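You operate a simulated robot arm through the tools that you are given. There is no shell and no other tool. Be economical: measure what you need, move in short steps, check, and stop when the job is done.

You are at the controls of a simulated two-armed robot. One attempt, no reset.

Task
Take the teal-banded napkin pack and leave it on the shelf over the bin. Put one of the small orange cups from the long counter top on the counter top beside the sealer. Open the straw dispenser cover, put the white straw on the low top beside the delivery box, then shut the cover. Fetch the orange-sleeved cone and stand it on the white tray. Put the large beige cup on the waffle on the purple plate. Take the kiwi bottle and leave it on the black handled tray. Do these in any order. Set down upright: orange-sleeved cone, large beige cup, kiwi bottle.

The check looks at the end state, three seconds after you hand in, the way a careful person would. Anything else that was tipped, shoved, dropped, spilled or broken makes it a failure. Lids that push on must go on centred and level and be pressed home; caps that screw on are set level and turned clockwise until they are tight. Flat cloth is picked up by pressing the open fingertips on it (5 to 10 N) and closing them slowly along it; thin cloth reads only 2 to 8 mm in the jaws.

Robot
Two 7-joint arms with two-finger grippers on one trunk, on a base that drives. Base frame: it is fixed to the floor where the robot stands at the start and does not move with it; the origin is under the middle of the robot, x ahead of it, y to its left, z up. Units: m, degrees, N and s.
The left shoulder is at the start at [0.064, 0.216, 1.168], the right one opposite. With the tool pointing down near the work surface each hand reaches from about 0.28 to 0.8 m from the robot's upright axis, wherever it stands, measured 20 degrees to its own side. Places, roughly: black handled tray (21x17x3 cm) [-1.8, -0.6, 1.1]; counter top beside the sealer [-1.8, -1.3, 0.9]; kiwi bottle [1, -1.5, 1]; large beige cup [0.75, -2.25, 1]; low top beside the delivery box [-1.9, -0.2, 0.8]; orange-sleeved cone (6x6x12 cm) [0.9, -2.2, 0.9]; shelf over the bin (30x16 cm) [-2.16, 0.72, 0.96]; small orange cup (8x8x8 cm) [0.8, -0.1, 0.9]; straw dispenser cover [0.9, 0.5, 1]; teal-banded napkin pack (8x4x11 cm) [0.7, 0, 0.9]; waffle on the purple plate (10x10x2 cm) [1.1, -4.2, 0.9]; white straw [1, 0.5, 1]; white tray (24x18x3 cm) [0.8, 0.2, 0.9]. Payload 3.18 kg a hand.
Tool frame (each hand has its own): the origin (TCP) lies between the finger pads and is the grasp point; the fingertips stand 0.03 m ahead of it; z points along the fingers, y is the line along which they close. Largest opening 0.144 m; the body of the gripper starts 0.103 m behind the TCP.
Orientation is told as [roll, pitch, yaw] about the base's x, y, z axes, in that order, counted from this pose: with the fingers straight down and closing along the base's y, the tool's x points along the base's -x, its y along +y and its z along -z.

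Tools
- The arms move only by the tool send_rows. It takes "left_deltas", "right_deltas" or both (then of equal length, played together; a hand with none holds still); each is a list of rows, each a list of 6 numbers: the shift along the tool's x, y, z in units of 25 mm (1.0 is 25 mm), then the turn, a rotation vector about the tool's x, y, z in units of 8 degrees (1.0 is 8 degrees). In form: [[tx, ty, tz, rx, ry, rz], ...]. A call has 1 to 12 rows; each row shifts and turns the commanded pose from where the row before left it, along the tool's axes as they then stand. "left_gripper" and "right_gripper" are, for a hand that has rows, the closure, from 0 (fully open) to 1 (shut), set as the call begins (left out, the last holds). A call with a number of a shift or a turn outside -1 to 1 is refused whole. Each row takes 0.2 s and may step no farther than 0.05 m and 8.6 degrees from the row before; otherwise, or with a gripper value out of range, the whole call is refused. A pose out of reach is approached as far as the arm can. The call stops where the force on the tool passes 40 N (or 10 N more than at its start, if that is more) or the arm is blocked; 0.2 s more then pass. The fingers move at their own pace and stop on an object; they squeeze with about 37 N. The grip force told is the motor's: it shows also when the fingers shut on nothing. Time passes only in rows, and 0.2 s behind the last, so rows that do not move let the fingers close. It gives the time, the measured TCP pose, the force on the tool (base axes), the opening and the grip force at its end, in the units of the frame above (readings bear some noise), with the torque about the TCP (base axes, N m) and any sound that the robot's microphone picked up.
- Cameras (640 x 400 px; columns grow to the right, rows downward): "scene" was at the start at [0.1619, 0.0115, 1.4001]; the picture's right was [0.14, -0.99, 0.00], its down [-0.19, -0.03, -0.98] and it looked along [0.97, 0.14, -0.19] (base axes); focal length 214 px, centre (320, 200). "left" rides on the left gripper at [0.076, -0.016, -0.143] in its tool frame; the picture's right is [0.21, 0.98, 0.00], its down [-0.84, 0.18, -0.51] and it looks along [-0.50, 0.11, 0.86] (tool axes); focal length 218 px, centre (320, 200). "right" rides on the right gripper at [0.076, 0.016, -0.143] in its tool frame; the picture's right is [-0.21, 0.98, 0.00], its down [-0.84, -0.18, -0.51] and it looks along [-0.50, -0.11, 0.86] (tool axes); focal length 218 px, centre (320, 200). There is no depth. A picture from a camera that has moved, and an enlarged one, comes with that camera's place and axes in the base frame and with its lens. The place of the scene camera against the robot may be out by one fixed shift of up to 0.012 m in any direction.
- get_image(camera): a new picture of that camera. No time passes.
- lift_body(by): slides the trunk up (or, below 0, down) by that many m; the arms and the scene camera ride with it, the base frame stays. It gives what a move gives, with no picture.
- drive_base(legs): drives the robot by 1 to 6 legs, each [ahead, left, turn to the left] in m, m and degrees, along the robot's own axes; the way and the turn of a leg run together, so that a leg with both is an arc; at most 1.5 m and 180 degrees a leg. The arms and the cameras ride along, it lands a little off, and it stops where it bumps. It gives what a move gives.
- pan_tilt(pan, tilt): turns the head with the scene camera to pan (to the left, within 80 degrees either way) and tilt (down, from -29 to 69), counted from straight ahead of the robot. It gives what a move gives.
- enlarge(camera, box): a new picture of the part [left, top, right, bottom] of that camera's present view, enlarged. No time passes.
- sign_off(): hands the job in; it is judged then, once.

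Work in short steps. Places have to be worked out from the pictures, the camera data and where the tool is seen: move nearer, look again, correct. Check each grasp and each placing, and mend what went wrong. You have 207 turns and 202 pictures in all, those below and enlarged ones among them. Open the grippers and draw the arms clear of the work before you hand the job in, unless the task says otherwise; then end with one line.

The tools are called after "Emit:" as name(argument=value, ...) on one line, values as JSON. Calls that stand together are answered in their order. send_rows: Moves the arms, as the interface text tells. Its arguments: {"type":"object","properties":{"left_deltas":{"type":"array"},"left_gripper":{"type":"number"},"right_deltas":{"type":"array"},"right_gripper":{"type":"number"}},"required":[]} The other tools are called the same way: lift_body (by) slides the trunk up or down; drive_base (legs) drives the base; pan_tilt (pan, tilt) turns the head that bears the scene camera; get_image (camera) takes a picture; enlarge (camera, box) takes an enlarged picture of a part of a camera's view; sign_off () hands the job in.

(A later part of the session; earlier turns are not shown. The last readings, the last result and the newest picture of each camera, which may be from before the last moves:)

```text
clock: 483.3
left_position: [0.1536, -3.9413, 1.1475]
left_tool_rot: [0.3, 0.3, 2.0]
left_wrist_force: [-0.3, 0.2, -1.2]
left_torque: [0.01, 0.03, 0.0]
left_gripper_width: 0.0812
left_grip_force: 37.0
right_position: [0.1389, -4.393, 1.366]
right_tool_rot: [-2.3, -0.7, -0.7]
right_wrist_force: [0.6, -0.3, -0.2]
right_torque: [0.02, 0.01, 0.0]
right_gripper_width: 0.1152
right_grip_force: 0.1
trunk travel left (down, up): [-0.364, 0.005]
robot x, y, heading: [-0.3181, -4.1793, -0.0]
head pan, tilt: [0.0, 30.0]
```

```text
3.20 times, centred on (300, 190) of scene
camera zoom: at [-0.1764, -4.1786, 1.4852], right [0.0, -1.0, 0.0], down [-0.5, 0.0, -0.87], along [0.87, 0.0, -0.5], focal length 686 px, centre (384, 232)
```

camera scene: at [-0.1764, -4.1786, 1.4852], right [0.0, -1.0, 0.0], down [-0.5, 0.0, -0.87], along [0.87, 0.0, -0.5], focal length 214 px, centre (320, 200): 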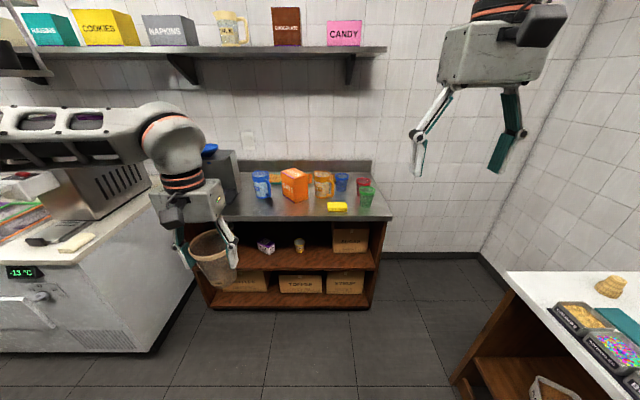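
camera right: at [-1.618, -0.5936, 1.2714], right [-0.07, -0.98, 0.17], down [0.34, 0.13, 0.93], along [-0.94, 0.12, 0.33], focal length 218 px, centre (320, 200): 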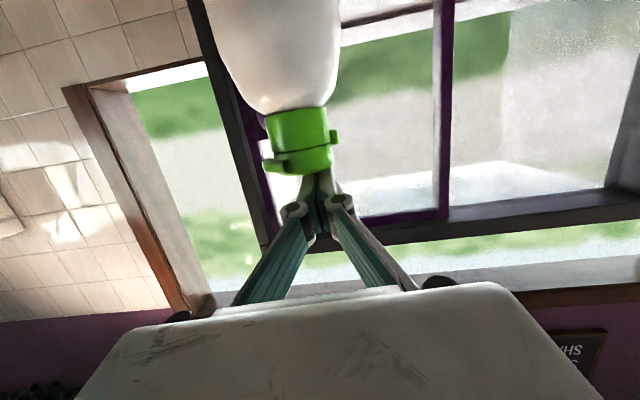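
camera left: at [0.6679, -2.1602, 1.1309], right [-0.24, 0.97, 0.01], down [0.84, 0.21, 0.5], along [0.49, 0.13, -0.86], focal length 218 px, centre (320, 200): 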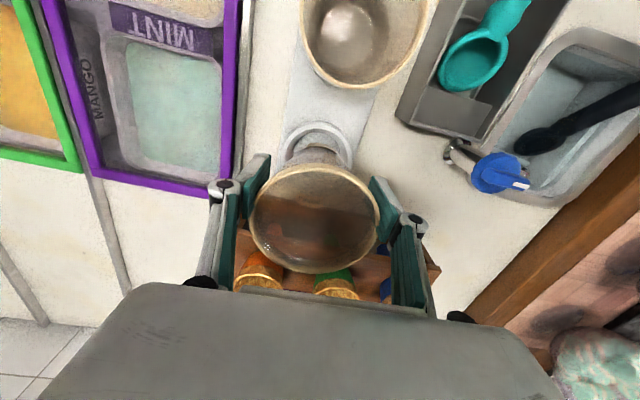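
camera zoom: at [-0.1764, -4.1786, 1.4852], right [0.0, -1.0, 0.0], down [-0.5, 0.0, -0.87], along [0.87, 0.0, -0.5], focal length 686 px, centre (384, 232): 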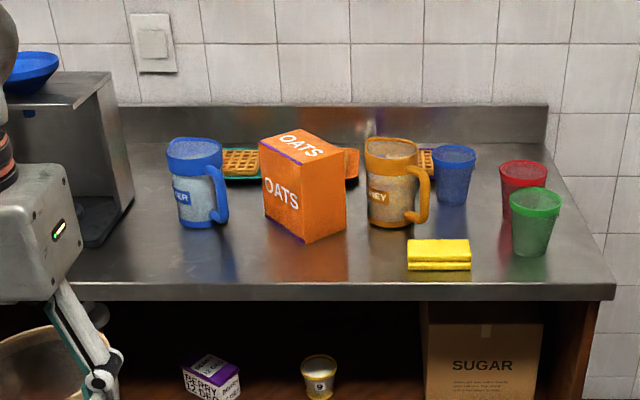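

The purple plate seems hidden behind the mugs. I drive up to the table and use the right-hand camera from above.

Emit:
drive_base(legs=[[0.6, -0.1, 0]])

Emit:
get_image(camera="right")

```text
clock: 486.7
left_position: [0.75, -4.0405, 1.148]
left_tool_rot: [0.2, 0.3, 2.1]
left_wrist_force: [0.2, -0.2, -0.9]
left_torque: [0.03, 0.03, 0.0]
left_gripper_width: 0.0809
left_grip_force: 36.7
right_position: [0.7383, -4.491, 1.366]
right_tool_rot: [-2.3, -0.7, -0.5]
right_wrist_force: [-0.3, 0.6, -0.3]
right_torque: [-0.01, 0.05, -0.02]
right_gripper_width: 0.1153
right_grip_force: 0.1
trunk travel left (down, up): [-0.364, 0.005]
robot x, y, heading: [0.2815, -4.279, 0.3]
head pan, tilt: [0.0, 30.0]
```

```text
31 pictures are left
camera right: at [0.659, -4.4675, 1.5078], right [0.22, 0.98, -0.04], down [0.83, -0.17, 0.52], along [0.51, -0.15, -0.85], focal length 218 px, centre (320, 200)
```

right: 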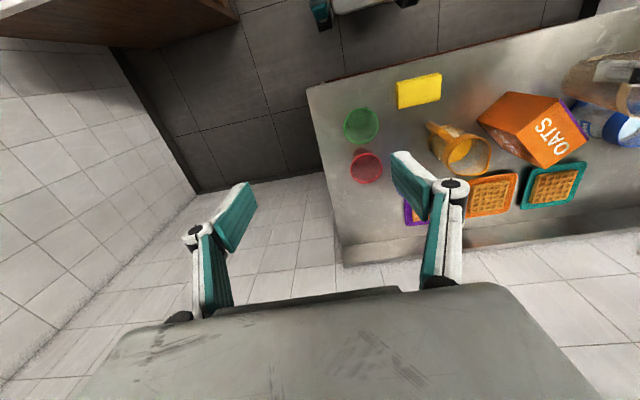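

Purple plate's waffle ≈(1.10, −4.24). I raise the cup slightly, shift right 0.177 m, and go forward to the table's front.

Emit:
send_rows(left_deltas=[[0.5, 0, -0.5, 0, 0, 0], [0.5, 0, -0.5, 0, 0, 0], [0, 0, 0, 0, 0, 0]])

Emit:
drive_base(legs=[[0, -0.177, -0.3], [0.12, 0, 0]])

Emit:
get_image(camera="left")

```text
clock: 487.5
left_position: [0.7256, -4.041, 1.173]
left_tool_rot: [0.3, 0.3, 2.0]
left_wrist_force: [-0.3, -0.7, -0.4]
left_torque: [-0.02, 0.0, 0.04]
left_gripper_width: 0.0809
left_grip_force: 37.1
right_position: [0.7364, -4.4915, 1.3659]
right_tool_rot: [-2.3, -0.7, -0.6]
right_wrist_force: [0.0, -0.1, -0.1]
right_torque: [-0.01, 0.0, 0.01]
right_gripper_width: 0.1153
right_grip_force: 0.0
trunk travel left (down, up): [-0.364, 0.005]
robot x, y, heading: [0.2788, -4.2789, -0.1]
head pan, tilt: [0.0, 30.0]
```

```text
clock: 490.5
left_position: [0.8469, -4.2195, 1.1733]
left_tool_rot: [0.3, 0.3, 1.8]
left_wrist_force: [0.1, -1.0, -0.5]
left_torque: [-0.01, 0.01, -0.01]
left_gripper_width: 0.0807
left_grip_force: 37.4
right_position: [0.8548, -4.6704, 1.3665]
right_tool_rot: [-2.4, -0.6, -0.9]
right_wrist_force: [-0.1, -0.1, 0.1]
right_torque: [0.02, 0.04, 0.03]
right_gripper_width: 0.1155
right_grip_force: 0.1
trunk travel left (down, up): [-0.364, 0.005]
robot x, y, heading: [0.4023, -4.4522, -0.3]
head pan, tilt: [0.0, 30.0]
```

```text
30 pictures are left
camera left: at [0.7712, -4.2385, 1.3148], right [-0.24, 0.97, 0.01], down [0.84, 0.2, 0.5], along [0.49, 0.12, -0.86], focal length 218 px, centre (320, 200)
```

left: 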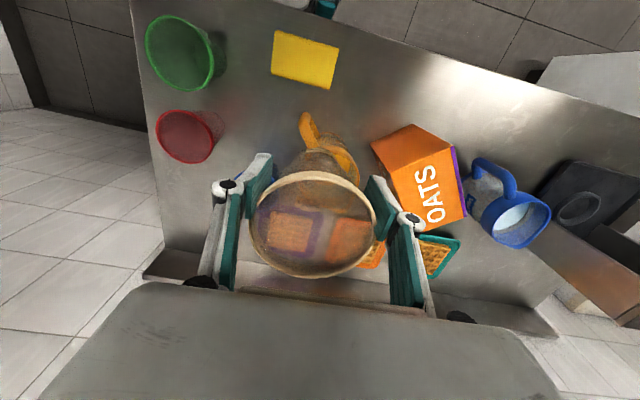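

Purple plate centre refined to (1.093, −4.23), seen through the cup. I extend over it, staying high over the mug.

Emit:
send_rows(left_deltas=[[-0.98, -0.073, 0, 0, 0, 0], [-0.98, -0.073, 0, 0, 0, 0], [-0.98, -0.073, 0, 0, 0, 0], [-0.98, -0.073, 0, 0, 0, 0], [-0.98, -0.073, 0, 0, 0, 0], [-0.98, -0.073, 0, 0, 0, 0], [-0.98, -0.073, 0.2, 0, 0, 0], [-0.98, -0.073, 0.2, 0, 0, 0], [-0.98, -0.073, 0.2, 0, 0, 0], [-0.98, -0.073, 0.2, 0, 0, 0]])

Emit:
get_image(camera="scene")

```text
clock: 492.7
left_position: [1.0514, -4.2269, 1.1596]
left_tool_rot: [0.2, 0.2, 1.9]
left_wrist_force: [-0.8, 0.1, 0.1]
left_torque: [0.02, 0.05, 0.03]
left_gripper_width: 0.0804
left_grip_force: 36.9
left hand out of reach, approached as far as the arm can: row 9, 10
right_position: [0.8557, -4.6689, 1.3659]
right_tool_rot: [-2.3, -0.7, -0.9]
right_wrist_force: [0.8, 0.1, 0.1]
right_torque: [-0.01, -0.02, -0.01]
right_gripper_width: 0.1152
right_grip_force: 0.2
trunk travel left (down, up): [-0.364, 0.005]
robot x, y, heading: [0.4002, -4.4517, -0.2]
head pan, tilt: [0.0, 30.0]
```

```text
29 pictures are left
camera scene: at [0.5418, -4.4539, 1.4851], right [0.0, -1.0, 0.0], down [-0.5, 0.0, -0.87], along [0.87, 0.0, -0.5], focal length 214 px, centre (320, 200)
```

scene: 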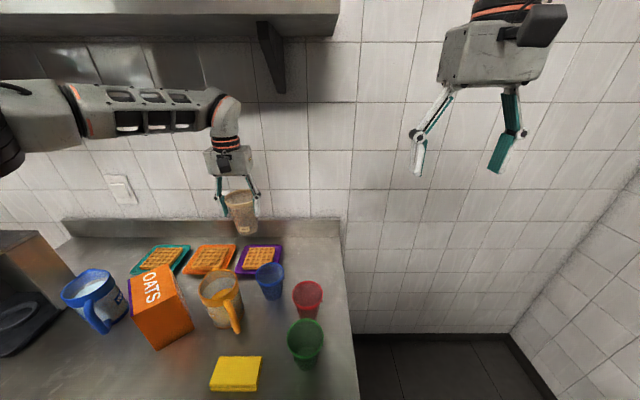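

Purple plate is at ≈(1.09, −4.236). The cup is past the mugs; I lower and shift the last 4 cm, then check from above.

Emit:
send_rows(left_deltas=[[0, 0, 0.8, 0, 0, 0], [0, 0, 0.8, 0, 0, 0], [-0.5, -0.12, 0.6, 0, 0, 0], [-0.5, -0.12, 0.4, 0, 0, 0], [-0.5, -0.12, 0.2, 0, 0, 0], [0, 0, 0, 0, 0, 0]])

Emit:
get_image(camera="left")

Emit:
enlarge(camera="scene", box=[170, 170, 330, 300])

```text
clock: 494.1
left_position: [1.0743, -4.2332, 1.096]
left_tool_rot: [0.2, 0.2, 1.8]
left_wrist_force: [-1.0, 0.4, -1.1]
left_torque: [0.01, 0.0, 0.0]
left_gripper_width: 0.0802
left_grip_force: 37.0
left hand out of reach, approached as far as the arm can: row 5
right_position: [0.8556, -4.67, 1.3661]
right_tool_rot: [-2.3, -0.7, -0.9]
right_wrist_force: [-1.1, -0.6, -0.3]
right_torque: [0.01, 0.01, -0.01]
right_gripper_width: 0.115
right_grip_force: 0.0
trunk travel left (down, up): [-0.364, 0.005]
robot x, y, heading: [0.3992, -4.4504, -0.3]
head pan, tilt: [0.0, 30.0]
```

```text
28 pictures are left
camera left: at [1.0001, -4.2522, 1.2371], right [-0.24, 0.97, 0.01], down [0.84, 0.2, 0.5], along [0.49, 0.12, -0.86], focal length 218 px, centre (320, 200)
```

left: 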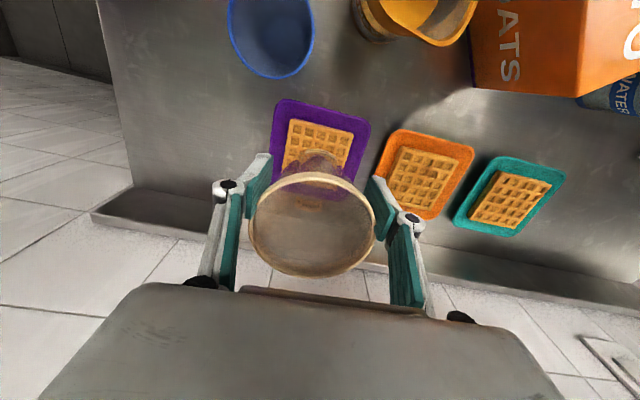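

```text
3.08 times, centred on (250, 235) of scene
camera zoom: at [0.5416, -4.4543, 1.4851], right [0.0, -1.0, 0.0], down [-0.5, 0.0, -0.87], along [0.87, 0.0, -0.5], focal length 660 px, centre (535, 92)
```

zoom: 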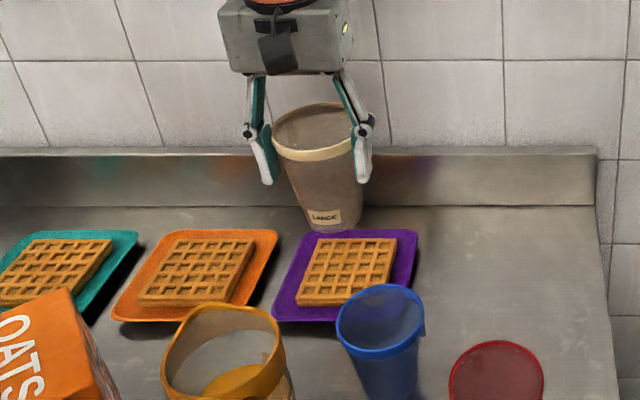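

Waffle centre (1.098, −4.233), top ≈0.918. I shift the last 2.4 cm forward while lowering, then go down until contact.

Emit:
send_rows(left_deltas=[[-0.1, 0, 0.7, 0, 0, 0], [-0.4, 0, 0.5, 0, 0, 0], [-0.45, -0.03, 0.4, 0, 0, 0], [0, 0, 0.3, 0, 0, 0], [0, 0, 0.3, 0, 0, 0], [0, 0, 0.2, 0, 0, 0], [0, 0, 0.2, 0, 0, 0]])

Emit:
enlarge(camera="scene", box=[170, 170, 330, 300])

```text
clock: 495.7
left_position: [1.0876, -4.2344, 1.0417]
left_tool_rot: [0.3, 0.3, 1.9]
left_wrist_force: [-1.1, 0.2, -0.4]
left_torque: [0.02, 0.02, 0.02]
left_gripper_width: 0.0798
left_grip_force: 37.2
left hand out of reach, approached as far as the arm can: row 3
right_position: [0.8547, -4.6702, 1.3658]
right_tool_rot: [-2.3, -0.7, -1.0]
right_wrist_force: [0.3, 0.1, -0.1]
right_torque: [0.02, 0.02, 0.0]
right_gripper_width: 0.1151
right_grip_force: 0.1
trunk travel left (down, up): [-0.364, 0.005]
robot x, y, heading: [0.4032, -4.4486, -0.2]
head pan, tilt: [0.0, 30.0]
```

```text
3.08 times, centred on (250, 235) of scene
camera zoom: at [0.5414, -4.4542, 1.4851], right [0.0, -1.0, 0.0], down [-0.5, 0.0, -0.87], along [0.87, 0.0, -0.5], focal length 660 px, centre (535, 92)
```

zoom: 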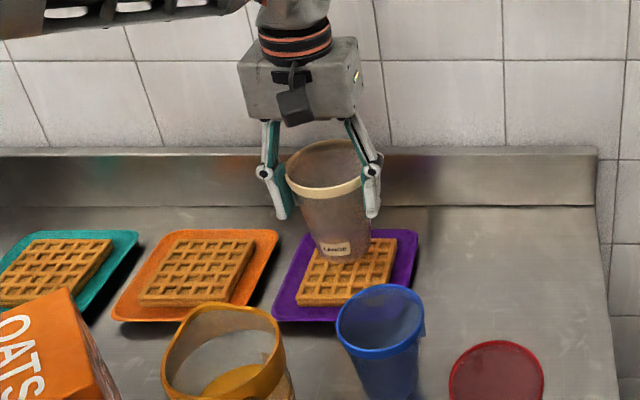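

Nicely placed. I lower in 4–5 mm rows until contact.

Emit:
send_rows(left_deltas=[[-0.15, 0, 0.2, 0, 0, 0], [-0.15, 0, 0.2, 0, 0, 0], [0, 0, 0.2, 0, 0, 0], [0, 0, 0.15, 0, 0, 0], [0, 0, 0.15, 0, 0, 0], [0, 0, 0.15, 0, 0, 0], [0, 0, 0.1, 0, 0, 0]])

```text
clock: 497.3
left_position: [1.0934, -4.2334, 1.0104]
left_tool_rot: [0.3, 0.3, 1.9]
left_wrist_force: [0.0, 0.0, -0.4]
left_torque: [-0.02, 0.01, 0.0]
left_gripper_width: 0.0795
left_grip_force: 37.3
right_position: [0.8555, -4.6698, 1.3668]
right_tool_rot: [-2.4, -0.6, -0.9]
right_wrist_force: [-0.5, -0.7, 0.4]
right_torque: [0.01, -0.02, -0.01]
right_gripper_width: 0.1152
right_grip_force: 0.1
trunk travel left (down, up): [-0.364, 0.005]
robot x, y, heading: [0.4042, -4.4539, -0.0]
head pan, tilt: [0.0, 30.0]
```

No contact yet; I keep lowering in small rows.

Emit:
send_rows(left_deltas=[[0, 0, 0.15, 0, 0, 0], [0, 0, 0.15, 0, 0, 0], [0, 0, 0.15, 0, 0, 0], [0, 0, 0.12, 0, 0, 0], [0, 0, 0.12, 0, 0, 0], [0, 0, 0.1, 0, 0, 0], [0, 0, 0.1, 0, 0, 0], [0, 0, 0.1, 0, 0, 0]])

Emit:
enlarge(camera="scene", box=[170, 170, 330, 300])

```text
clock: 499.1
left_position: [1.0942, -4.2314, 0.9878]
left_tool_rot: [0.3, 0.1, 1.7]
left_wrist_force: [-1.1, 1.5, 8.6]
left_torque: [0.0, -0.61, 0.0]
left_gripper_width: 0.0059
left_grip_force: 36.6
right_position: [0.8548, -4.6711, 1.3661]
right_tool_rot: [-2.3, -0.7, -0.9]
right_wrist_force: [0.5, 0.0, -0.4]
right_torque: [0.03, 0.03, -0.04]
right_gripper_width: 0.1152
right_grip_force: 0.2
trunk travel left (down, up): [-0.364, 0.005]
robot x, y, heading: [0.4, -4.4537, -0.0]
head pan, tilt: [0.0, 30.0]
```

```text
3.08 times, centred on (250, 235) of scene
camera zoom: at [0.5405, -4.4544, 1.4853], right [0.0, -1.0, 0.0], down [-0.5, 0.0, -0.87], along [0.87, 0.0, -0.5], focal length 660 px, centre (535, 92)
```

zoom: 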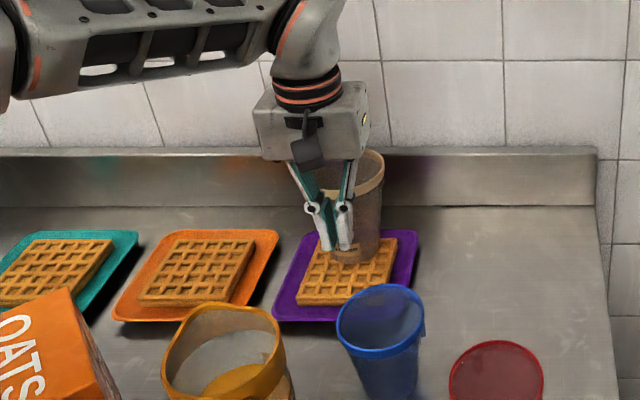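

The cup popped forward out of the closing fingers but seems to stand on the waffle. I withdraw the hand slightly back and straight up without opening, and look.

Emit:
send_rows(left_deltas=[[0.4, 0, -0.1, 0, 0, 0], [0.4, 0, -0.2, 0, 0, 0], [0.2, 0, -0.8, 0, 0, 0], [0, 0, -1, 0, 0, 0], [0, 0, -1, 0, 0, 0], [0.5, 0, -1, 0, 0, 0], [1, 0, -1, 0, 0, 0], [1, 0, -0.5, 0, 0, 0], [1, 0, 0, 0, 0, 0], [1, 0, 0, 0, 0, 0]])

Emit:
enlarge(camera="scene", box=[170, 170, 330, 300])

Emit:
get_image(camera="left")

```text
clock: 501.3
left_position: [0.9572, -4.2376, 1.1267]
left_tool_rot: [0.4, 0.2, 1.8]
left_wrist_force: [-0.6, -0.4, 0.2]
left_torque: [-0.01, -0.01, 0.03]
left_gripper_width: 0.0058
left_grip_force: 36.6
right_position: [0.8552, -4.6715, 1.3673]
right_tool_rot: [-2.2, -0.8, -0.9]
right_wrist_force: [0.2, -0.1, 0.2]
right_torque: [-0.05, 0.01, -0.02]
right_gripper_width: 0.1152
right_grip_force: 0.1
trunk travel left (down, up): [-0.364, 0.005]
robot x, y, heading: [0.4069, -4.4502, 0.1]
head pan, tilt: [0.0, 30.0]
```

```text
3.08 times, centred on (250, 235) of scene
camera zoom: at [0.5406, -4.4539, 1.4852], right [0.0, -1.0, 0.0], down [-0.5, 0.0, -0.87], along [0.87, 0.0, -0.5], focal length 660 px, centre (535, 92)
```

zoom: 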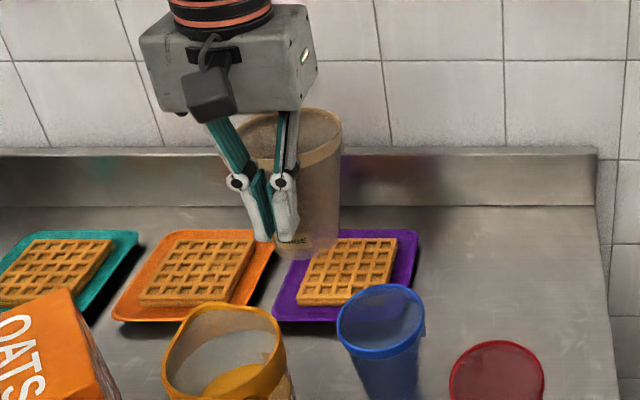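

```text
23 pictures are left
camera left: at [0.8817, -4.2562, 1.2689], right [-0.24, 0.97, 0.01], down [0.84, 0.2, 0.51], along [0.49, 0.12, -0.86], focal length 218 px, centre (320, 200)
```

left: 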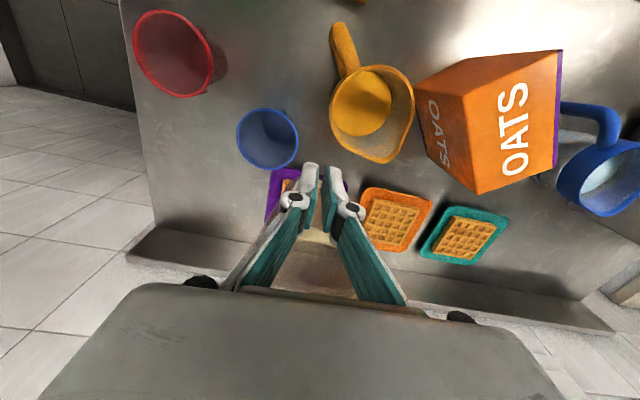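

The cup is still attached to the fingertips (pinched at its wall) and upright, at ≈(1.00, −4.248). I carry it over the waffle centre again and lower toward contact.

Emit:
send_rows(left_deltas=[[-0.92, 0.12, 0, 0, 0, 0], [-0.92, 0.12, 0, 0, 0, 0], [-0.92, 0.12, 0.3, 0, 0, 0], [-0.92, 0.12, 0.5, 0, 0, 0], [0, 0, 0.9, 0, 0, 0], [0, 0, 0.9, 0, 0, 0], [0, 0, 0.9, 0, 0, 0], [0, 0, 0.9, 0, 0, 0]])

Emit:
enlarge(camera="scene", box=[190, 180, 310, 290])

```text
clock: 503.1
left_position: [1.0478, -4.221, 1.0156]
left_tool_rot: [0.2, 0.3, 1.9]
left_wrist_force: [0.5, 1.2, -1.0]
left_torque: [-0.01, 0.02, -0.01]
left_gripper_width: 0.006
left_grip_force: 36.3
right_position: [0.8558, -4.6698, 1.3648]
right_tool_rot: [-2.3, -0.7, -0.9]
right_wrist_force: [0.9, 0.0, -0.9]
right_torque: [0.01, 0.0, 0.01]
right_gripper_width: 0.1153
right_grip_force: 0.0
trunk travel left (down, up): [-0.364, 0.005]
robot x, y, heading: [0.4019, -4.4534, -0.3]
head pan, tilt: [0.0, 30.0]
```

```text
3.64 times, centred on (250, 235) of scene
camera zoom: at [0.5418, -4.454, 1.4851], right [0.0, -1.0, 0.0], down [-0.5, 0.0, -0.87], along [0.87, 0.0, -0.5], focal length 780 px, centre (574, 73)
```

zoom: 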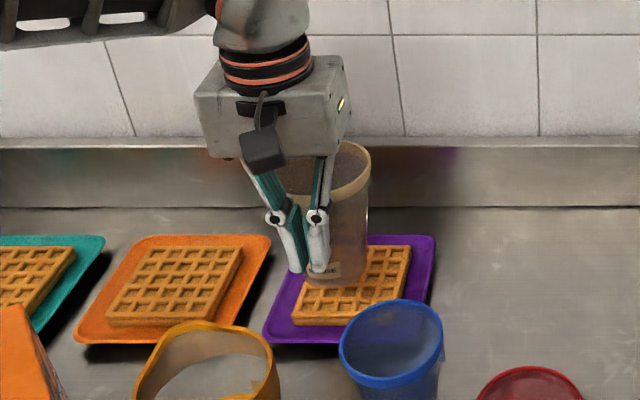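

Bottom is just above the waffle, slightly left and near. I shift 1.3 cm forward and 1.2 cm right, lower to contact.

Emit:
send_rows(left_deltas=[[-0.55, -0.45, 0, 0, 0, 0], [0, 0, 0.25, 0, 0, 0], [0, 0, 0.2, 0, 0, 0], [0, 0, 0.15, 0, 0, 0], [0, 0, 0.12, 0, 0, 0], [0, 0, 0.12, 0, 0, 0], [0, 0, 0.12, 0, 0, 0]])

```text
clock: 504.7
left_position: [1.0623, -4.2339, 0.9934]
left_tool_rot: [0.2, 0.2, 1.7]
left_wrist_force: [0.4, -0.6, -1.1]
left_torque: [0.01, 0.02, 0.03]
left_gripper_width: 0.0061
left_grip_force: 37.0
right_position: [0.855, -4.6718, 1.3665]
right_tool_rot: [-2.3, -0.7, -1.0]
right_wrist_force: [0.3, 0.2, 0.0]
right_torque: [0.03, -0.01, 0.02]
right_gripper_width: 0.1151
right_grip_force: 0.2
trunk travel left (down, up): [-0.364, 0.005]
robot x, y, heading: [0.4033, -4.4507, 0.0]
head pan, tilt: [0.0, 30.0]
```

Not in contact yet; a few more small steps.

Emit:
send_rows(left_deltas=[[0, 0, 0.12, 0, 0, 0], [0, 0, 0.12, 0, 0, 0], [0, 0, 0.1, 0, 0, 0], [0, 0, 0.1, 0, 0, 0]])

Emit:
enlarge(camera="scene", box=[190, 180, 310, 290])

```text
clock: 505.7
left_position: [1.0605, -4.2338, 0.9851]
left_tool_rot: [0.2, 0.0, 1.7]
left_wrist_force: [-6.6, 0.3, 20.3]
left_torque: [0.0, -1.16, 0.0]
left_gripper_width: 0.0058
left_grip_force: 36.2
right_position: [0.8535, -4.6701, 1.3673]
right_tool_rot: [-2.3, -0.8, -0.9]
right_wrist_force: [-0.3, -0.1, -0.1]
right_torque: [0.0, -0.02, 0.0]
right_gripper_width: 0.1153
right_grip_force: 0.1
trunk travel left (down, up): [-0.364, 0.005]
robot x, y, heading: [0.4023, -4.4514, -0.2]
head pan, tilt: [0.0, 30.0]
```

```text
3.64 times, centred on (250, 235) of scene
camera zoom: at [0.5383, -4.4549, 1.4856], right [0.0, -1.0, 0.0], down [-0.5, 0.0, -0.87], along [0.87, 0.0, -0.5], focal length 780 px, centre (574, 73)
```

zoom: 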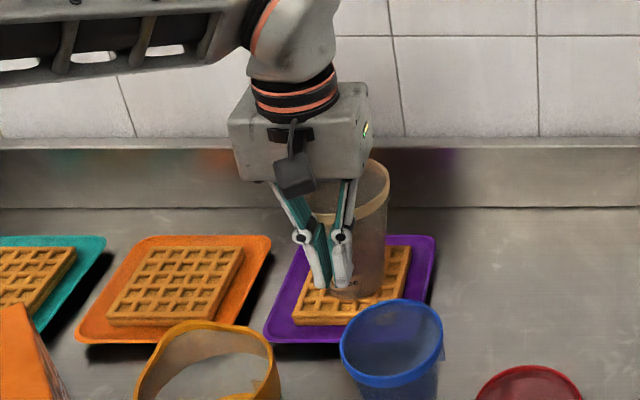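

Cup bottom rests at the waffle's centre. I relax the downward force, open just 3 cm, and check.

Emit:
send_rows(left_deltas=[[0, 0, -0.15, 0, 0, 0], [0, 0, 0, 0, 0, 0]])

Emit:
send_rows(left_deltas=[[0, 0, 0, 0, 0, 0], [0, 0, 0, 0, 0, 0], [0, 0, 0, 0, 0, 0]], left_gripper=0.85)

Emit:
get_image(camera="left")

```text
clock: 506.3
left_position: [1.0594, -4.2318, 0.985]
left_tool_rot: [0.3, 0.3, 1.6]
left_wrist_force: [-0.7, -0.7, 7.0]
left_torque: [-0.05, -0.5, -0.03]
left_gripper_width: 0.0058
left_grip_force: 36.5
right_position: [0.8546, -4.6701, 1.3658]
right_tool_rot: [-2.3, -0.7, -0.8]
right_wrist_force: [0.5, -0.2, 0.5]
right_torque: [0.0, 0.0, 0.01]
right_gripper_width: 0.1151
right_grip_force: 0.0
trunk travel left (down, up): [-0.364, 0.005]
robot x, y, heading: [0.4024, -4.4534, 0.0]
head pan, tilt: [0.0, 30.0]
```

```text
clock: 507.1
left_position: [1.063, -4.2321, 0.9855]
left_tool_rot: [0.2, 0.3, 1.8]
left_wrist_force: [0.9, -0.2, 0.2]
left_torque: [0.0, 0.0, 0.0]
left_gripper_width: 0.0216
left_grip_force: 0.0
right_position: [0.8556, -4.6714, 1.3664]
right_tool_rot: [-2.4, -0.6, -0.8]
right_wrist_force: [0.3, 0.0, 0.4]
right_torque: [-0.02, -0.01, -0.01]
right_gripper_width: 0.1149
right_grip_force: 0.0
trunk travel left (down, up): [-0.364, 0.005]
robot x, y, heading: [0.4032, -4.4499, -0.2]
head pan, tilt: [0.0, 30.0]
```

```text
20 pictures are left
camera left: at [0.9865, -4.2516, 1.1267], right [-0.24, 0.97, 0.01], down [0.84, 0.2, 0.5], along [0.49, 0.13, -0.86], focal length 218 px, centre (320, 200)
```

left: 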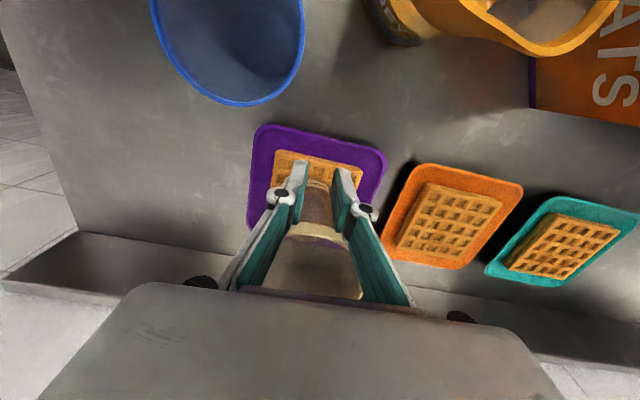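

Released without load. I withdraw back and up, then verify with one picture while preparing to leave.

Emit:
send_rows(left_deltas=[[0.4, 0, 0, 0, 0, 0], [0.4, 0, -0.2, 0, 0, 0], [0.2, 0, -1, 0, 0, 0], [0, 0, -1, 0, 0, 0], [0, 0, -1, 0, 0, 0], [0.3, 0, -1, 0, 0, 0], [0.8, 0, -1, 0, 0, 0], [1, 0, -0.8, 0, 0, 0], [1, 0, -0.5, 0, 0, 0], [1, 0, 0, 0, 0, 0], [1, 0, 0, 0, 0, 0], [1, 0, 0, 0, 0, 0]])

Emit:
drive_base(legs=[[-0.55, 0, 0], [0, 1.3, 0], [0, 1.15, 0]])

Emit:
pan_tilt(pan=0, tilt=30)

```text
clock: 509.7
left_position: [0.8844, -4.2383, 1.1481]
left_tool_rot: [0.3, 0.2, 1.9]
left_wrist_force: [0.7, -0.2, 0.0]
left_torque: [0.01, 0.04, 0.01]
left_gripper_width: 0.0217
left_grip_force: 0.0
right_position: [0.855, -4.6703, 1.3667]
right_tool_rot: [-2.3, -0.7, -0.9]
right_wrist_force: [-0.2, 0.3, 0.3]
right_torque: [-0.03, -0.01, -0.02]
right_gripper_width: 0.1153
right_grip_force: 0.0
trunk travel left (down, up): [-0.364, 0.005]
robot x, y, heading: [0.404, -4.4535, -0.5]
head pan, tilt: [0.0, 30.0]
```

```text
clock: 534.2
left_position: [0.3532, -1.7715, 1.1484]
left_tool_rot: [0.3, 0.2, 1.6]
left_wrist_force: [0.8, 0.6, -0.5]
left_torque: [-0.01, 0.04, 0.05]
left_gripper_width: 0.0215
left_grip_force: 0.1
right_position: [0.3226, -2.2023, 1.3663]
right_tool_rot: [-2.3, -0.8, -1.1]
right_wrist_force: [0.0, -0.1, -0.8]
right_torque: [0.05, -0.01, 0.05]
right_gripper_width: 0.1152
right_grip_force: 0.1
trunk travel left (down, up): [-0.364, 0.005]
robot x, y, heading: [-0.1383, -1.9834, -0.4]
head pan, tilt: [0.0, 30.0]
```

```text
clock: 534.8
left_position: [0.3529, -1.7712, 1.1483]
left_tool_rot: [0.3, 0.2, 1.6]
left_wrist_force: [-0.5, 0.7, -0.3]
left_torque: [-0.01, 0.01, 0.03]
left_gripper_width: 0.0217
left_grip_force: 0.0
right_position: [0.321, -2.2034, 1.3652]
right_tool_rot: [-2.3, -0.7, -1.0]
right_wrist_force: [-0.3, -0.4, 0.3]
right_torque: [0.04, -0.03, -0.01]
right_gripper_width: 0.1153
right_grip_force: 0.1
trunk travel left (down, up): [-0.364, 0.005]
robot x, y, heading: [-0.1312, -1.9811, -0.5]
head pan, tilt: [0.0, 30.0]
```

Cup placed. Now the cone: I drive to the counter, tuck the left hand and bring the right hand (pitch 20°) above the rack.

Emit:
drive_base(legs=[[0.2, 0, 0.5]])

Emit:
send_rows(right_deltas=[[-0.72, 0.12, 1, 0, -0.25, 0], [-0.72, 0.12, 1, 0, -0.25, 0], [-0.72, 0.12, 1, 0, -0.25, 0], [-0.72, 0.12, 1, 0, -0.25, 0], [-0.72, 0.12, 1, 0, -0.25, 0], [-0.72, 0.12, 1, 0, -0.25, 0], [-0.72, 0.12, 1, 0, -0.25, 0], [-0.72, 0.12, 1, 0, -0.25, 0], [-0.72, 0.12, 0.8, 0, -0.25, 0], [-0.72, 0.12, 0.8, 0, -0.25, 0]], left_deltas=[[0.6, 0, -0.6, 0, 0, 0], [0.6, 0, -0.6, 0, 0, 0], [0.6, 0, -0.6, 0, 0, 0], [0.6, 0, -0.6, 0, 0, 0], [0.6, 0, -0.6, 0, 0, 0], [0.6, 0, -0.6, 0, 0, 0], [0, 0, 0, 0, 0, 0], [0, 0, 0, 0, 0, 0], [0, 0, 0, 0, 0, 0], [0, 0, 0, 0, 0, 0]], right_gripper=0.48)

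Emit:
get_image(camera="right")

```text
clock: 536.4
left_position: [0.5491, -1.7662, 1.1487]
left_tool_rot: [0.3, 0.3, 2.1]
left_wrist_force: [0.0, 0.2, 0.6]
left_torque: [-0.03, 0.04, 0.01]
left_gripper_width: 0.0217
left_grip_force: 0.0
right_position: [0.5221, -2.1982, 1.3665]
right_tool_rot: [-2.3, -0.7, -0.5]
right_wrist_force: [-0.2, 0.4, -0.3]
right_torque: [0.03, 0.02, -0.04]
right_gripper_width: 0.1153
right_grip_force: 0.1
trunk travel left (down, up): [-0.364, 0.005]
robot x, y, heading: [0.067, -1.9851, 0.2]
head pan, tilt: [0.0, 30.0]
```

```text
clock: 538.6
left_position: [0.4598, -1.7705, 1.2396]
left_tool_rot: [0.3, 0.3, 2.1]
left_wrist_force: [-0.4, 0.2, -0.1]
left_torque: [-0.01, 0.02, 0.02]
left_gripper_width: 0.0217
left_grip_force: 0.0
right_position: [0.7378, -2.1793, 1.1609]
right_tool_rot: [-2.5, -20.7, 0.4]
right_wrist_force: [0.3, -0.6, -0.2]
right_torque: [-0.02, 0.06, 0.01]
right_gripper_width: 0.0748
right_grip_force: 0.0
trunk travel left (down, up): [-0.364, 0.005]
robot x, y, heading: [0.0658, -1.9858, 0.1]
head pan, tilt: [0.0, 30.0]
```

```text
19 pictures are left
camera right: at [0.6154, -2.1567, 1.2662], right [0.2, 0.98, 0.03], down [0.61, -0.15, 0.78], along [0.77, -0.14, -0.62], focal length 218 px, centre (320, 200)
```

right: 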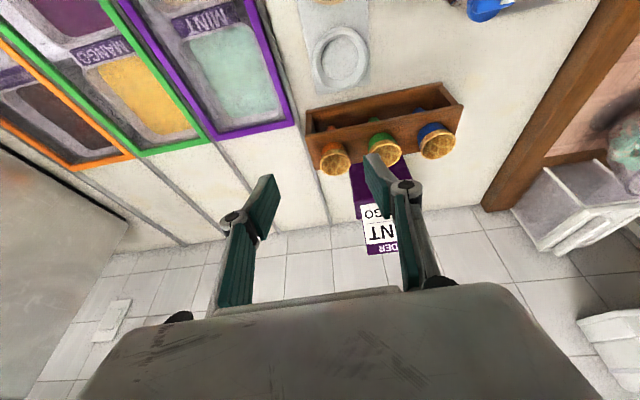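

Orange cone rim ≈(0.862, −2.173, 0.993). I approach along the fingers and check before closing.

Emit:
send_rows(right_deltas=[[-0.38, 0.04, 0.85, 0, 0, 0], [-0.38, 0.04, 0.85, 0, 0, 0], [-0.38, 0.04, 0.85, 0, 0, 0], [-0.38, 0.04, 0.85, 0, 0, 0], [-0.38, 0.04, 0.85, 0, 0, 0], [-0.38, 0.04, 0.85, 0, 0, 0], [0, 0, 0.8, 0, 0, 0], [0, 0, 0.6, 0, 0, 0]])

Emit:
get_image(camera="right")

```text
clock: 540.4
left_position: [0.46, -1.7705, 1.239]
left_tool_rot: [0.4, 0.4, 2.1]
left_wrist_force: [0.4, 0.3, -0.5]
left_torque: [0.02, 0.02, -0.01]
left_gripper_width: 0.0217
left_grip_force: 0.1
right_position: [0.8472, -2.1793, 1.0285]
right_tool_rot: [-2.5, -20.6, 0.3]
right_wrist_force: [0.7, 0.8, -0.4]
right_torque: [-0.02, -0.03, 0.0]
right_gripper_width: 0.0747
right_grip_force: 0.0
trunk travel left (down, up): [-0.364, 0.005]
robot x, y, heading: [0.0695, -1.9862, 0.0]
head pan, tilt: [0.0, 30.0]
```

```text
18 pictures are left
camera right: at [0.7249, -2.1566, 1.1347], right [0.2, 0.98, 0.03], down [0.61, -0.15, 0.78], along [0.77, -0.14, -0.63], focal length 218 px, centre (320, 200)
```

right: 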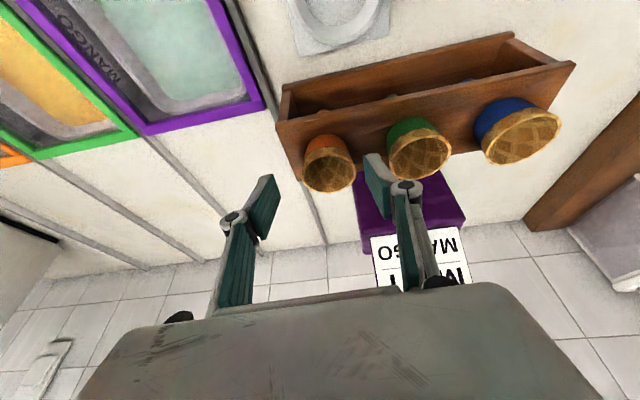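

Cone is centred enough; a 7 mm lateral correction, descend the last 4 cm and close.

Emit:
send_rows(right_deltas=[[0.1, 0.28, 0.4, 0, 0, 0], [0.1, 0, 0.7, 0, 0, 0], [0.05, 0, 0.7, 0, 0, 0]])

Emit:
send_rows(right_deltas=[[0, 0, 0, 0, 0, 0], [0, 0, 0, 0, 0, 0], [0, 0, 0, 0, 0, 0]], right_gripper=1.0)

Emit:
send_rows(right_deltas=[[-0.17, 0, -0.47, 0, 0, 0], [-0.34, 0, -0.94, 0, 0, 0], [-0.34, 0, -0.94, 0, 0, 0], [-0.34, 0, -0.94, 0, 0, 0]])

Emit:
get_image(camera="right")

```text
clock: 541.2
left_position: [0.459, -1.769, 1.2388]
left_tool_rot: [0.3, 0.3, 2.1]
left_wrist_force: [-1.0, 0.3, -0.4]
left_torque: [-0.01, 0.05, -0.01]
left_gripper_width: 0.0214
left_grip_force: 0.2
right_position: [0.8595, -2.1739, 0.9832]
right_tool_rot: [-2.6, -20.7, 0.5]
right_wrist_force: [-0.3, 0.1, -0.5]
right_torque: [-0.01, 0.03, 0.01]
right_gripper_width: 0.0747
right_grip_force: 0.1
trunk travel left (down, up): [-0.364, 0.005]
robot x, y, heading: [0.0651, -1.9863, 0.0]
head pan, tilt: [0.0, 30.0]
```

```text
clock: 542.0
left_position: [0.4586, -1.7706, 1.2398]
left_tool_rot: [0.2, 0.2, 2.1]
left_wrist_force: [0.8, 0.1, 0.4]
left_torque: [0.01, -0.01, 0.01]
left_gripper_width: 0.0215
left_grip_force: 0.0
right_position: [0.8583, -2.1749, 0.9844]
right_tool_rot: [-2.4, -20.7, 0.3]
right_wrist_force: [0.5, 0.1, 0.7]
right_torque: [-0.01, -0.09, 0.01]
right_gripper_width: 0.0484
right_grip_force: 14.2
trunk travel left (down, up): [-0.364, 0.005]
robot x, y, heading: [0.0642, -1.9813, 0.2]
head pan, tilt: [0.0, 30.0]
```

```text
clock: 543.0
left_position: [0.4582, -1.7694, 1.239]
left_tool_rot: [0.3, 0.2, 2.1]
left_wrist_force: [0.0, -0.2, -0.5]
left_torque: [-0.03, -0.01, 0.01]
left_gripper_width: 0.0218
left_grip_force: 0.1
right_position: [0.8564, -2.1706, 1.0721]
right_tool_rot: [-2.5, -20.7, 0.4]
right_wrist_force: [1.1, 0.2, 0.3]
right_torque: [0.02, -0.01, 0.01]
right_gripper_width: 0.0481
right_grip_force: 13.8
trunk travel left (down, up): [-0.364, 0.005]
robot x, y, heading: [0.0663, -1.9839, 0.3]
head pan, tilt: [0.0, 30.0]
```

```text
17 pictures are left
camera right: at [0.7336, -2.1477, 1.1787], right [0.2, 0.98, 0.03], down [0.61, -0.15, 0.78], along [0.77, -0.14, -0.63], focal length 218 px, centre (320, 200)
```

right: 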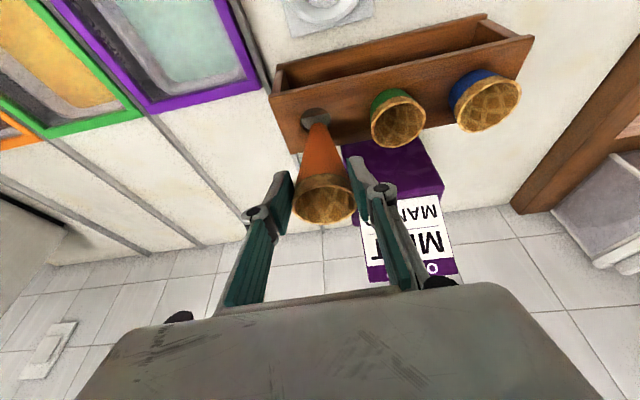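

The cone is held. I lift and draw it in, raise the left hand high for clearance, then drive to the white tray area.

Emit:
send_rows(right_deltas=[[0.2, 0, -0.98, 0, 0, 0], [0.2, 0, -0.98, 0, 0, 0], [0.9, -0.1, -0.6, 0, 0, 0], [0.94, -0.1, -0.34, 0, 0, 0], [0.94, -0.1, -0.34, 0, 0, 0], [0.94, -0.1, -0.34, 0, 0, 0], [0.94, -0.1, -0.34, 0, 0, 0], [0.94, -0.1, -0.34, 0, 0, 0]], left_deltas=[[0.5, 0, -1, 0, 0, 0], [0.5, 0, -1, 0, 0, 0], [0.5, 0, -1, 0, 0, 0], [0.5, 0, -1, 0, 0, 0], [0.5, 0, -1, 0, 0, 0], [0, 0, -1, 0, 0, 0], [0, 0, -1, 0, 0, 0], [0, 0, -1, 0, 0, 0]])

Emit:
drive_base(legs=[[-0.35, 0, 0], [0, 1.2, 0], [0, 0.6, 0], [0, 0, 30], [0.25, 0, 0]])

Emit:
pan_tilt(pan=0, tilt=25)

Emit:
get_image(camera="scene")

```text
clock: 544.8
left_position: [0.3959, -1.7741, 1.442]
left_tool_rot: [0.3, 0.2, 2.1]
left_wrist_force: [-0.1, 0.5, -0.4]
left_torque: [0.0, -0.05, 0.02]
left_gripper_width: 0.0214
left_grip_force: 0.0
right_position: [0.677, -2.1835, 1.1185]
right_tool_rot: [-2.4, -20.8, 0.3]
right_wrist_force: [-1.1, 0.7, -0.1]
right_torque: [0.0, 0.04, 0.03]
right_gripper_width: 0.0477
right_grip_force: 13.8
trunk travel left (down, up): [-0.364, 0.005]
robot x, y, heading: [0.0684, -1.9833, 0.1]
head pan, tilt: [0.0, 30.0]
```

```text
clock: 565.6
left_position: [0.0962, 0.2805, 1.4385]
left_tool_rot: [0.3, 0.3, 32.6]
left_wrist_force: [0.6, 0.0, -0.5]
left_torque: [0.01, 0.06, 0.01]
left_gripper_width: 0.0214
left_grip_force: 0.2
right_position: [0.5446, 0.0702, 1.1183]
right_tool_rot: [-2.5, -20.7, 30.9]
right_wrist_force: [-0.6, 0.7, -0.3]
right_torque: [-0.02, 0.02, -0.05]
right_gripper_width: 0.0462
right_grip_force: 14.1
trunk travel left (down, up): [-0.364, 0.005]
robot x, y, heading: [-0.0824, -0.0722, 30.6]
head pan, tilt: [0.0, 30.0]
```

```text
clock: 566.3
left_position: [0.0968, 0.28, 1.4395]
left_tool_rot: [0.3, 0.2, 32.7]
left_wrist_force: [0.2, -0.4, 1.1]
left_torque: [0.05, -0.01, 0.0]
left_gripper_width: 0.0216
left_grip_force: 0.0
right_position: [0.5435, 0.0703, 1.1185]
right_tool_rot: [-2.5, -20.6, 31.0]
right_wrist_force: [-0.5, 0.8, 0.1]
right_torque: [0.06, 0.01, 0.0]
right_gripper_width: 0.046
right_grip_force: 13.7
trunk travel left (down, up): [-0.364, 0.005]
robot x, y, heading: [-0.0856, -0.0707, 30.3]
head pan, tilt: [0.0, 25.0]
```

```text
16 pictures are left
camera scene: at [0.0391, -0.0028, 1.4931], right [0.51, -0.86, 0.0], down [-0.36, -0.22, -0.91], along [0.78, 0.46, -0.42], focal length 214 px, centre (320, 200)
```

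scene: 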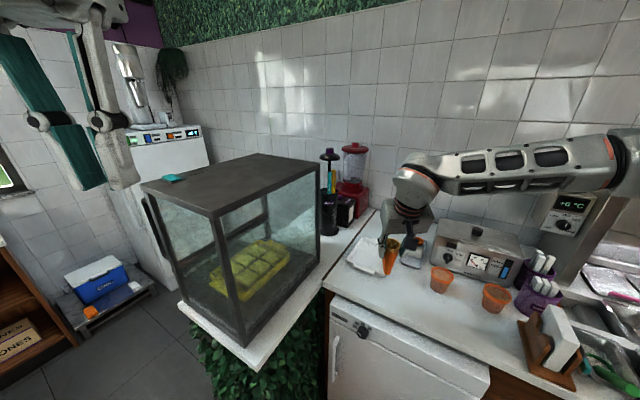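

The tray centre ≈(0.79, 0.184). I drive a little closer (staying clear of the side counter) and carry the cone over the tray.

Emit:
drive_base(legs=[[0.15, -0.1, 0]])

Emit:
send_rows(right_deltas=[[0, 0, 0, 0.1, 0, 0], [0, 0, 0, 0, 0, 0]])

```text
clock: 567.8
left_position: [0.2771, 0.2707, 1.4393]
left_tool_rot: [0.3, 0.2, 32.6]
left_wrist_force: [0.1, 0.5, 0.6]
left_torque: [0.01, 0.01, 0.01]
left_gripper_width: 0.0216
left_grip_force: 0.1
right_position: [0.7257, 0.0612, 1.118]
right_tool_rot: [-2.5, -20.7, 30.9]
right_wrist_force: [0.4, 0.0, -0.3]
right_torque: [0.01, 0.0, -0.01]
right_gripper_width: 0.0457
right_grip_force: 13.8
trunk travel left (down, up): [-0.364, 0.005]
robot x, y, heading: [0.0945, -0.0776, 30.6]
head pan, tilt: [0.0, 25.0]
```

```text
clock: 568.4
left_position: [0.2766, 0.2706, 1.4395]
left_tool_rot: [0.3, 0.2, 32.6]
left_wrist_force: [0.3, -0.1, 0.4]
left_torque: [0.02, 0.01, 0.0]
left_gripper_width: 0.0218
left_grip_force: 0.0
right_position: [0.7265, 0.0602, 1.1179]
right_tool_rot: [-3.3, -20.6, 30.9]
right_wrist_force: [-0.5, -0.5, -0.8]
right_torque: [0.0, 0.01, -0.02]
right_gripper_width: 0.0459
right_grip_force: 13.6
trunk travel left (down, up): [-0.364, 0.005]
robot x, y, heading: [0.0961, -0.0803, 30.8]
head pan, tilt: [0.0, 25.0]
```

I carry the cone over the tray centre (undoing the tiny roll) and look.

Emit:
send_rows(right_deltas=[[-0.51, 0.5, 0.85, -0.1, 0, 0], [-0.51, 0.5, 0.85, 0, 0, 0], [-0.51, 0.5, 0.85, 0, 0, 0], [-0.51, 0.5, 0.85, 0, 0, 0], [-0.51, 0.5, 0.85, 0, 0, 0], [-0.51, 0.5, 0.85, 0, 0, 0]])

Emit:
get_image(camera="right")

Emit:
enlarge(camera="scene", box=[320, 170, 460, 300])

```text
clock: 569.8
left_position: [0.2768, 0.2723, 1.4381]
left_tool_rot: [0.2, 0.4, 32.6]
left_wrist_force: [-0.4, -0.9, 0.9]
left_torque: [-0.03, -0.01, 0.03]
left_gripper_width: 0.0214
left_grip_force: 0.1
right_position: [0.7898, 0.1819, 1.0239]
right_tool_rot: [-2.4, -20.7, 30.9]
right_wrist_force: [-0.4, 1.0, -0.6]
right_torque: [-0.03, 0.04, 0.01]
right_gripper_width: 0.0454
right_grip_force: 13.8
trunk travel left (down, up): [-0.364, 0.005]
robot x, y, heading: [0.0975, -0.0769, 30.6]
head pan, tilt: [0.0, 25.0]
```

```text
15 pictures are left
camera right: at [0.6739, 0.1392, 1.1304], right [-0.32, 0.95, 0.03], down [0.6, 0.18, 0.78], along [0.73, 0.27, -0.63], focal length 218 px, centre (320, 200)
```

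right: 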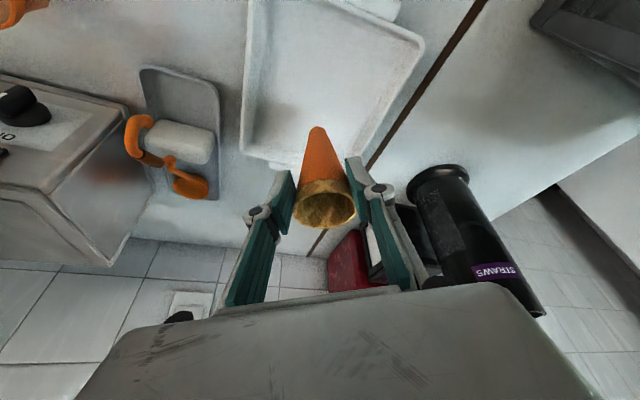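

```text
3.08 times, centred on (390, 235) of scene
camera zoom: at [0.2197, -0.0107, 1.493], right [0.51, -0.86, 0.0], down [-0.36, -0.22, -0.91], along [0.78, 0.46, -0.42], focal length 660 px, centre (105, 92)
```

zoom: 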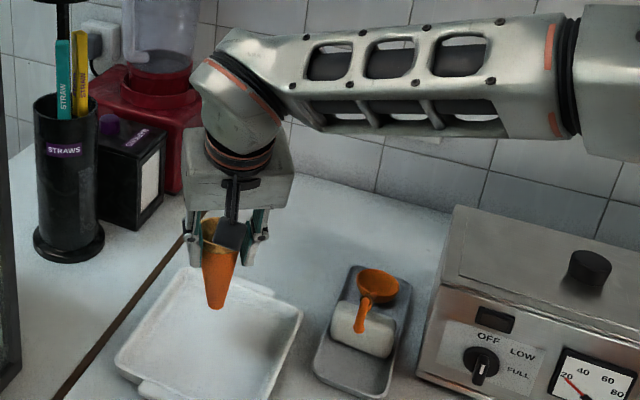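

The cone is ~4.5 cm too far; I shift it back over the tray centre and lower gently to contact.

Emit:
send_rows(right_deltas=[[0.7, 0.45, -0.27, 0, 0, 0], [0.7, 0.45, -0.27, 0, 0, 0], [0.18, 0, 0.47, 0, 0, 0], [0.14, 0, 0.37, 0, 0, 0], [0.1, 0, 0.28, 0, 0, 0], [0.05, 0, 0.14, 0, 0, 0], [0.05, 0, 0.14, 0, 0, 0], [0.05, 0, 0.14, 0, 0, 0]])

Emit:
enlarge(camera="scene", box=[320, 190, 440, 310])

```text
clock: 571.6
left_position: [0.2767, 0.2717, 1.4393]
left_tool_rot: [0.2, 0.2, 32.6]
left_wrist_force: [-0.4, 0.8, -0.4]
left_torque: [-0.02, 0.0, -0.04]
left_gripper_width: 0.0215
left_grip_force: 0.0
right_position: [0.7471, 0.1818, 0.9821]
right_tool_rot: [-2.6, -20.7, 31.0]
right_wrist_force: [-0.8, -0.2, 0.1]
right_torque: [0.0, 0.0, 0.01]
right_gripper_width: 0.0454
right_grip_force: 14.0
trunk travel left (down, up): [-0.364, 0.005]
robot x, y, heading: [0.0995, -0.08, 30.7]
head pan, tilt: [0.0, 25.0]
```

```text
3.33 times, centred on (380, 250) of scene
camera zoom: at [0.2194, -0.0117, 1.4931], right [0.51, -0.86, 0.0], down [-0.36, -0.22, -0.91], along [0.78, 0.46, -0.42], focal length 715 px, centre (120, 33)
```

zoom: 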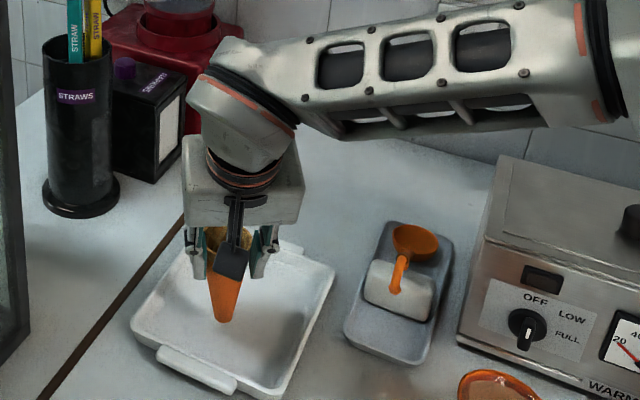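

Right over the tray's middle. I lower in small steps to find contact.

Emit:
send_rows(right_deltas=[[0.05, 0, 0.13, 0, 0, 0], [0.05, 0, 0.13, 0, 0, 0], [0.05, 0, 0.13, 0, 0, 0], [0, 0, 0, 0, 0, 0]])

```text
clock: 572.6
left_position: [0.2741, 0.2712, 1.4388]
left_tool_rot: [0.2, 0.2, 32.6]
left_wrist_force: [-0.3, -0.7, 0.6]
left_torque: [-0.02, 0.0, 0.01]
left_gripper_width: 0.0214
left_grip_force: 0.0
right_position: [0.7487, 0.1798, 0.9724]
right_tool_rot: [-2.5, -20.8, 30.9]
right_wrist_force: [-1.2, -0.4, -0.8]
right_torque: [0.02, 0.04, 0.03]
right_gripper_width: 0.0455
right_grip_force: 13.9
trunk travel left (down, up): [-0.364, 0.005]
robot x, y, heading: [0.0947, -0.0787, 30.8]
head pan, tilt: [0.0, 25.0]
```

No contact yet; I continue.

Emit:
send_rows(right_deltas=[[0.05, 0, 0.13, 0, 0, 0], [0.05, 0, 0.13, 0, 0, 0], [0.05, 0, 0.13, 0, 0, 0], [0.05, 0, 0.13, 0, 0, 0], [0, 0, 0, 0, 0, 0]])

```text
clock: 573.8
left_position: [0.2765, 0.2717, 1.44]
left_tool_rot: [0.2, 0.2, 32.5]
left_wrist_force: [0.0, 0.3, -0.2]
left_torque: [0.02, -0.01, -0.01]
left_gripper_width: 0.0217
left_grip_force: 0.1
right_position: [0.7471, 0.1796, 0.9577]
right_tool_rot: [-2.5, -20.7, 30.9]
right_wrist_force: [-0.1, 0.6, 4.5]
right_torque: [0.07, -0.04, 0.01]
right_gripper_width: 0.0398
right_grip_force: 13.3
trunk travel left (down, up): [-0.364, 0.005]
robot x, y, heading: [0.0946, -0.0774, 30.6]
head pan, tilt: [0.0, 25.0]
```

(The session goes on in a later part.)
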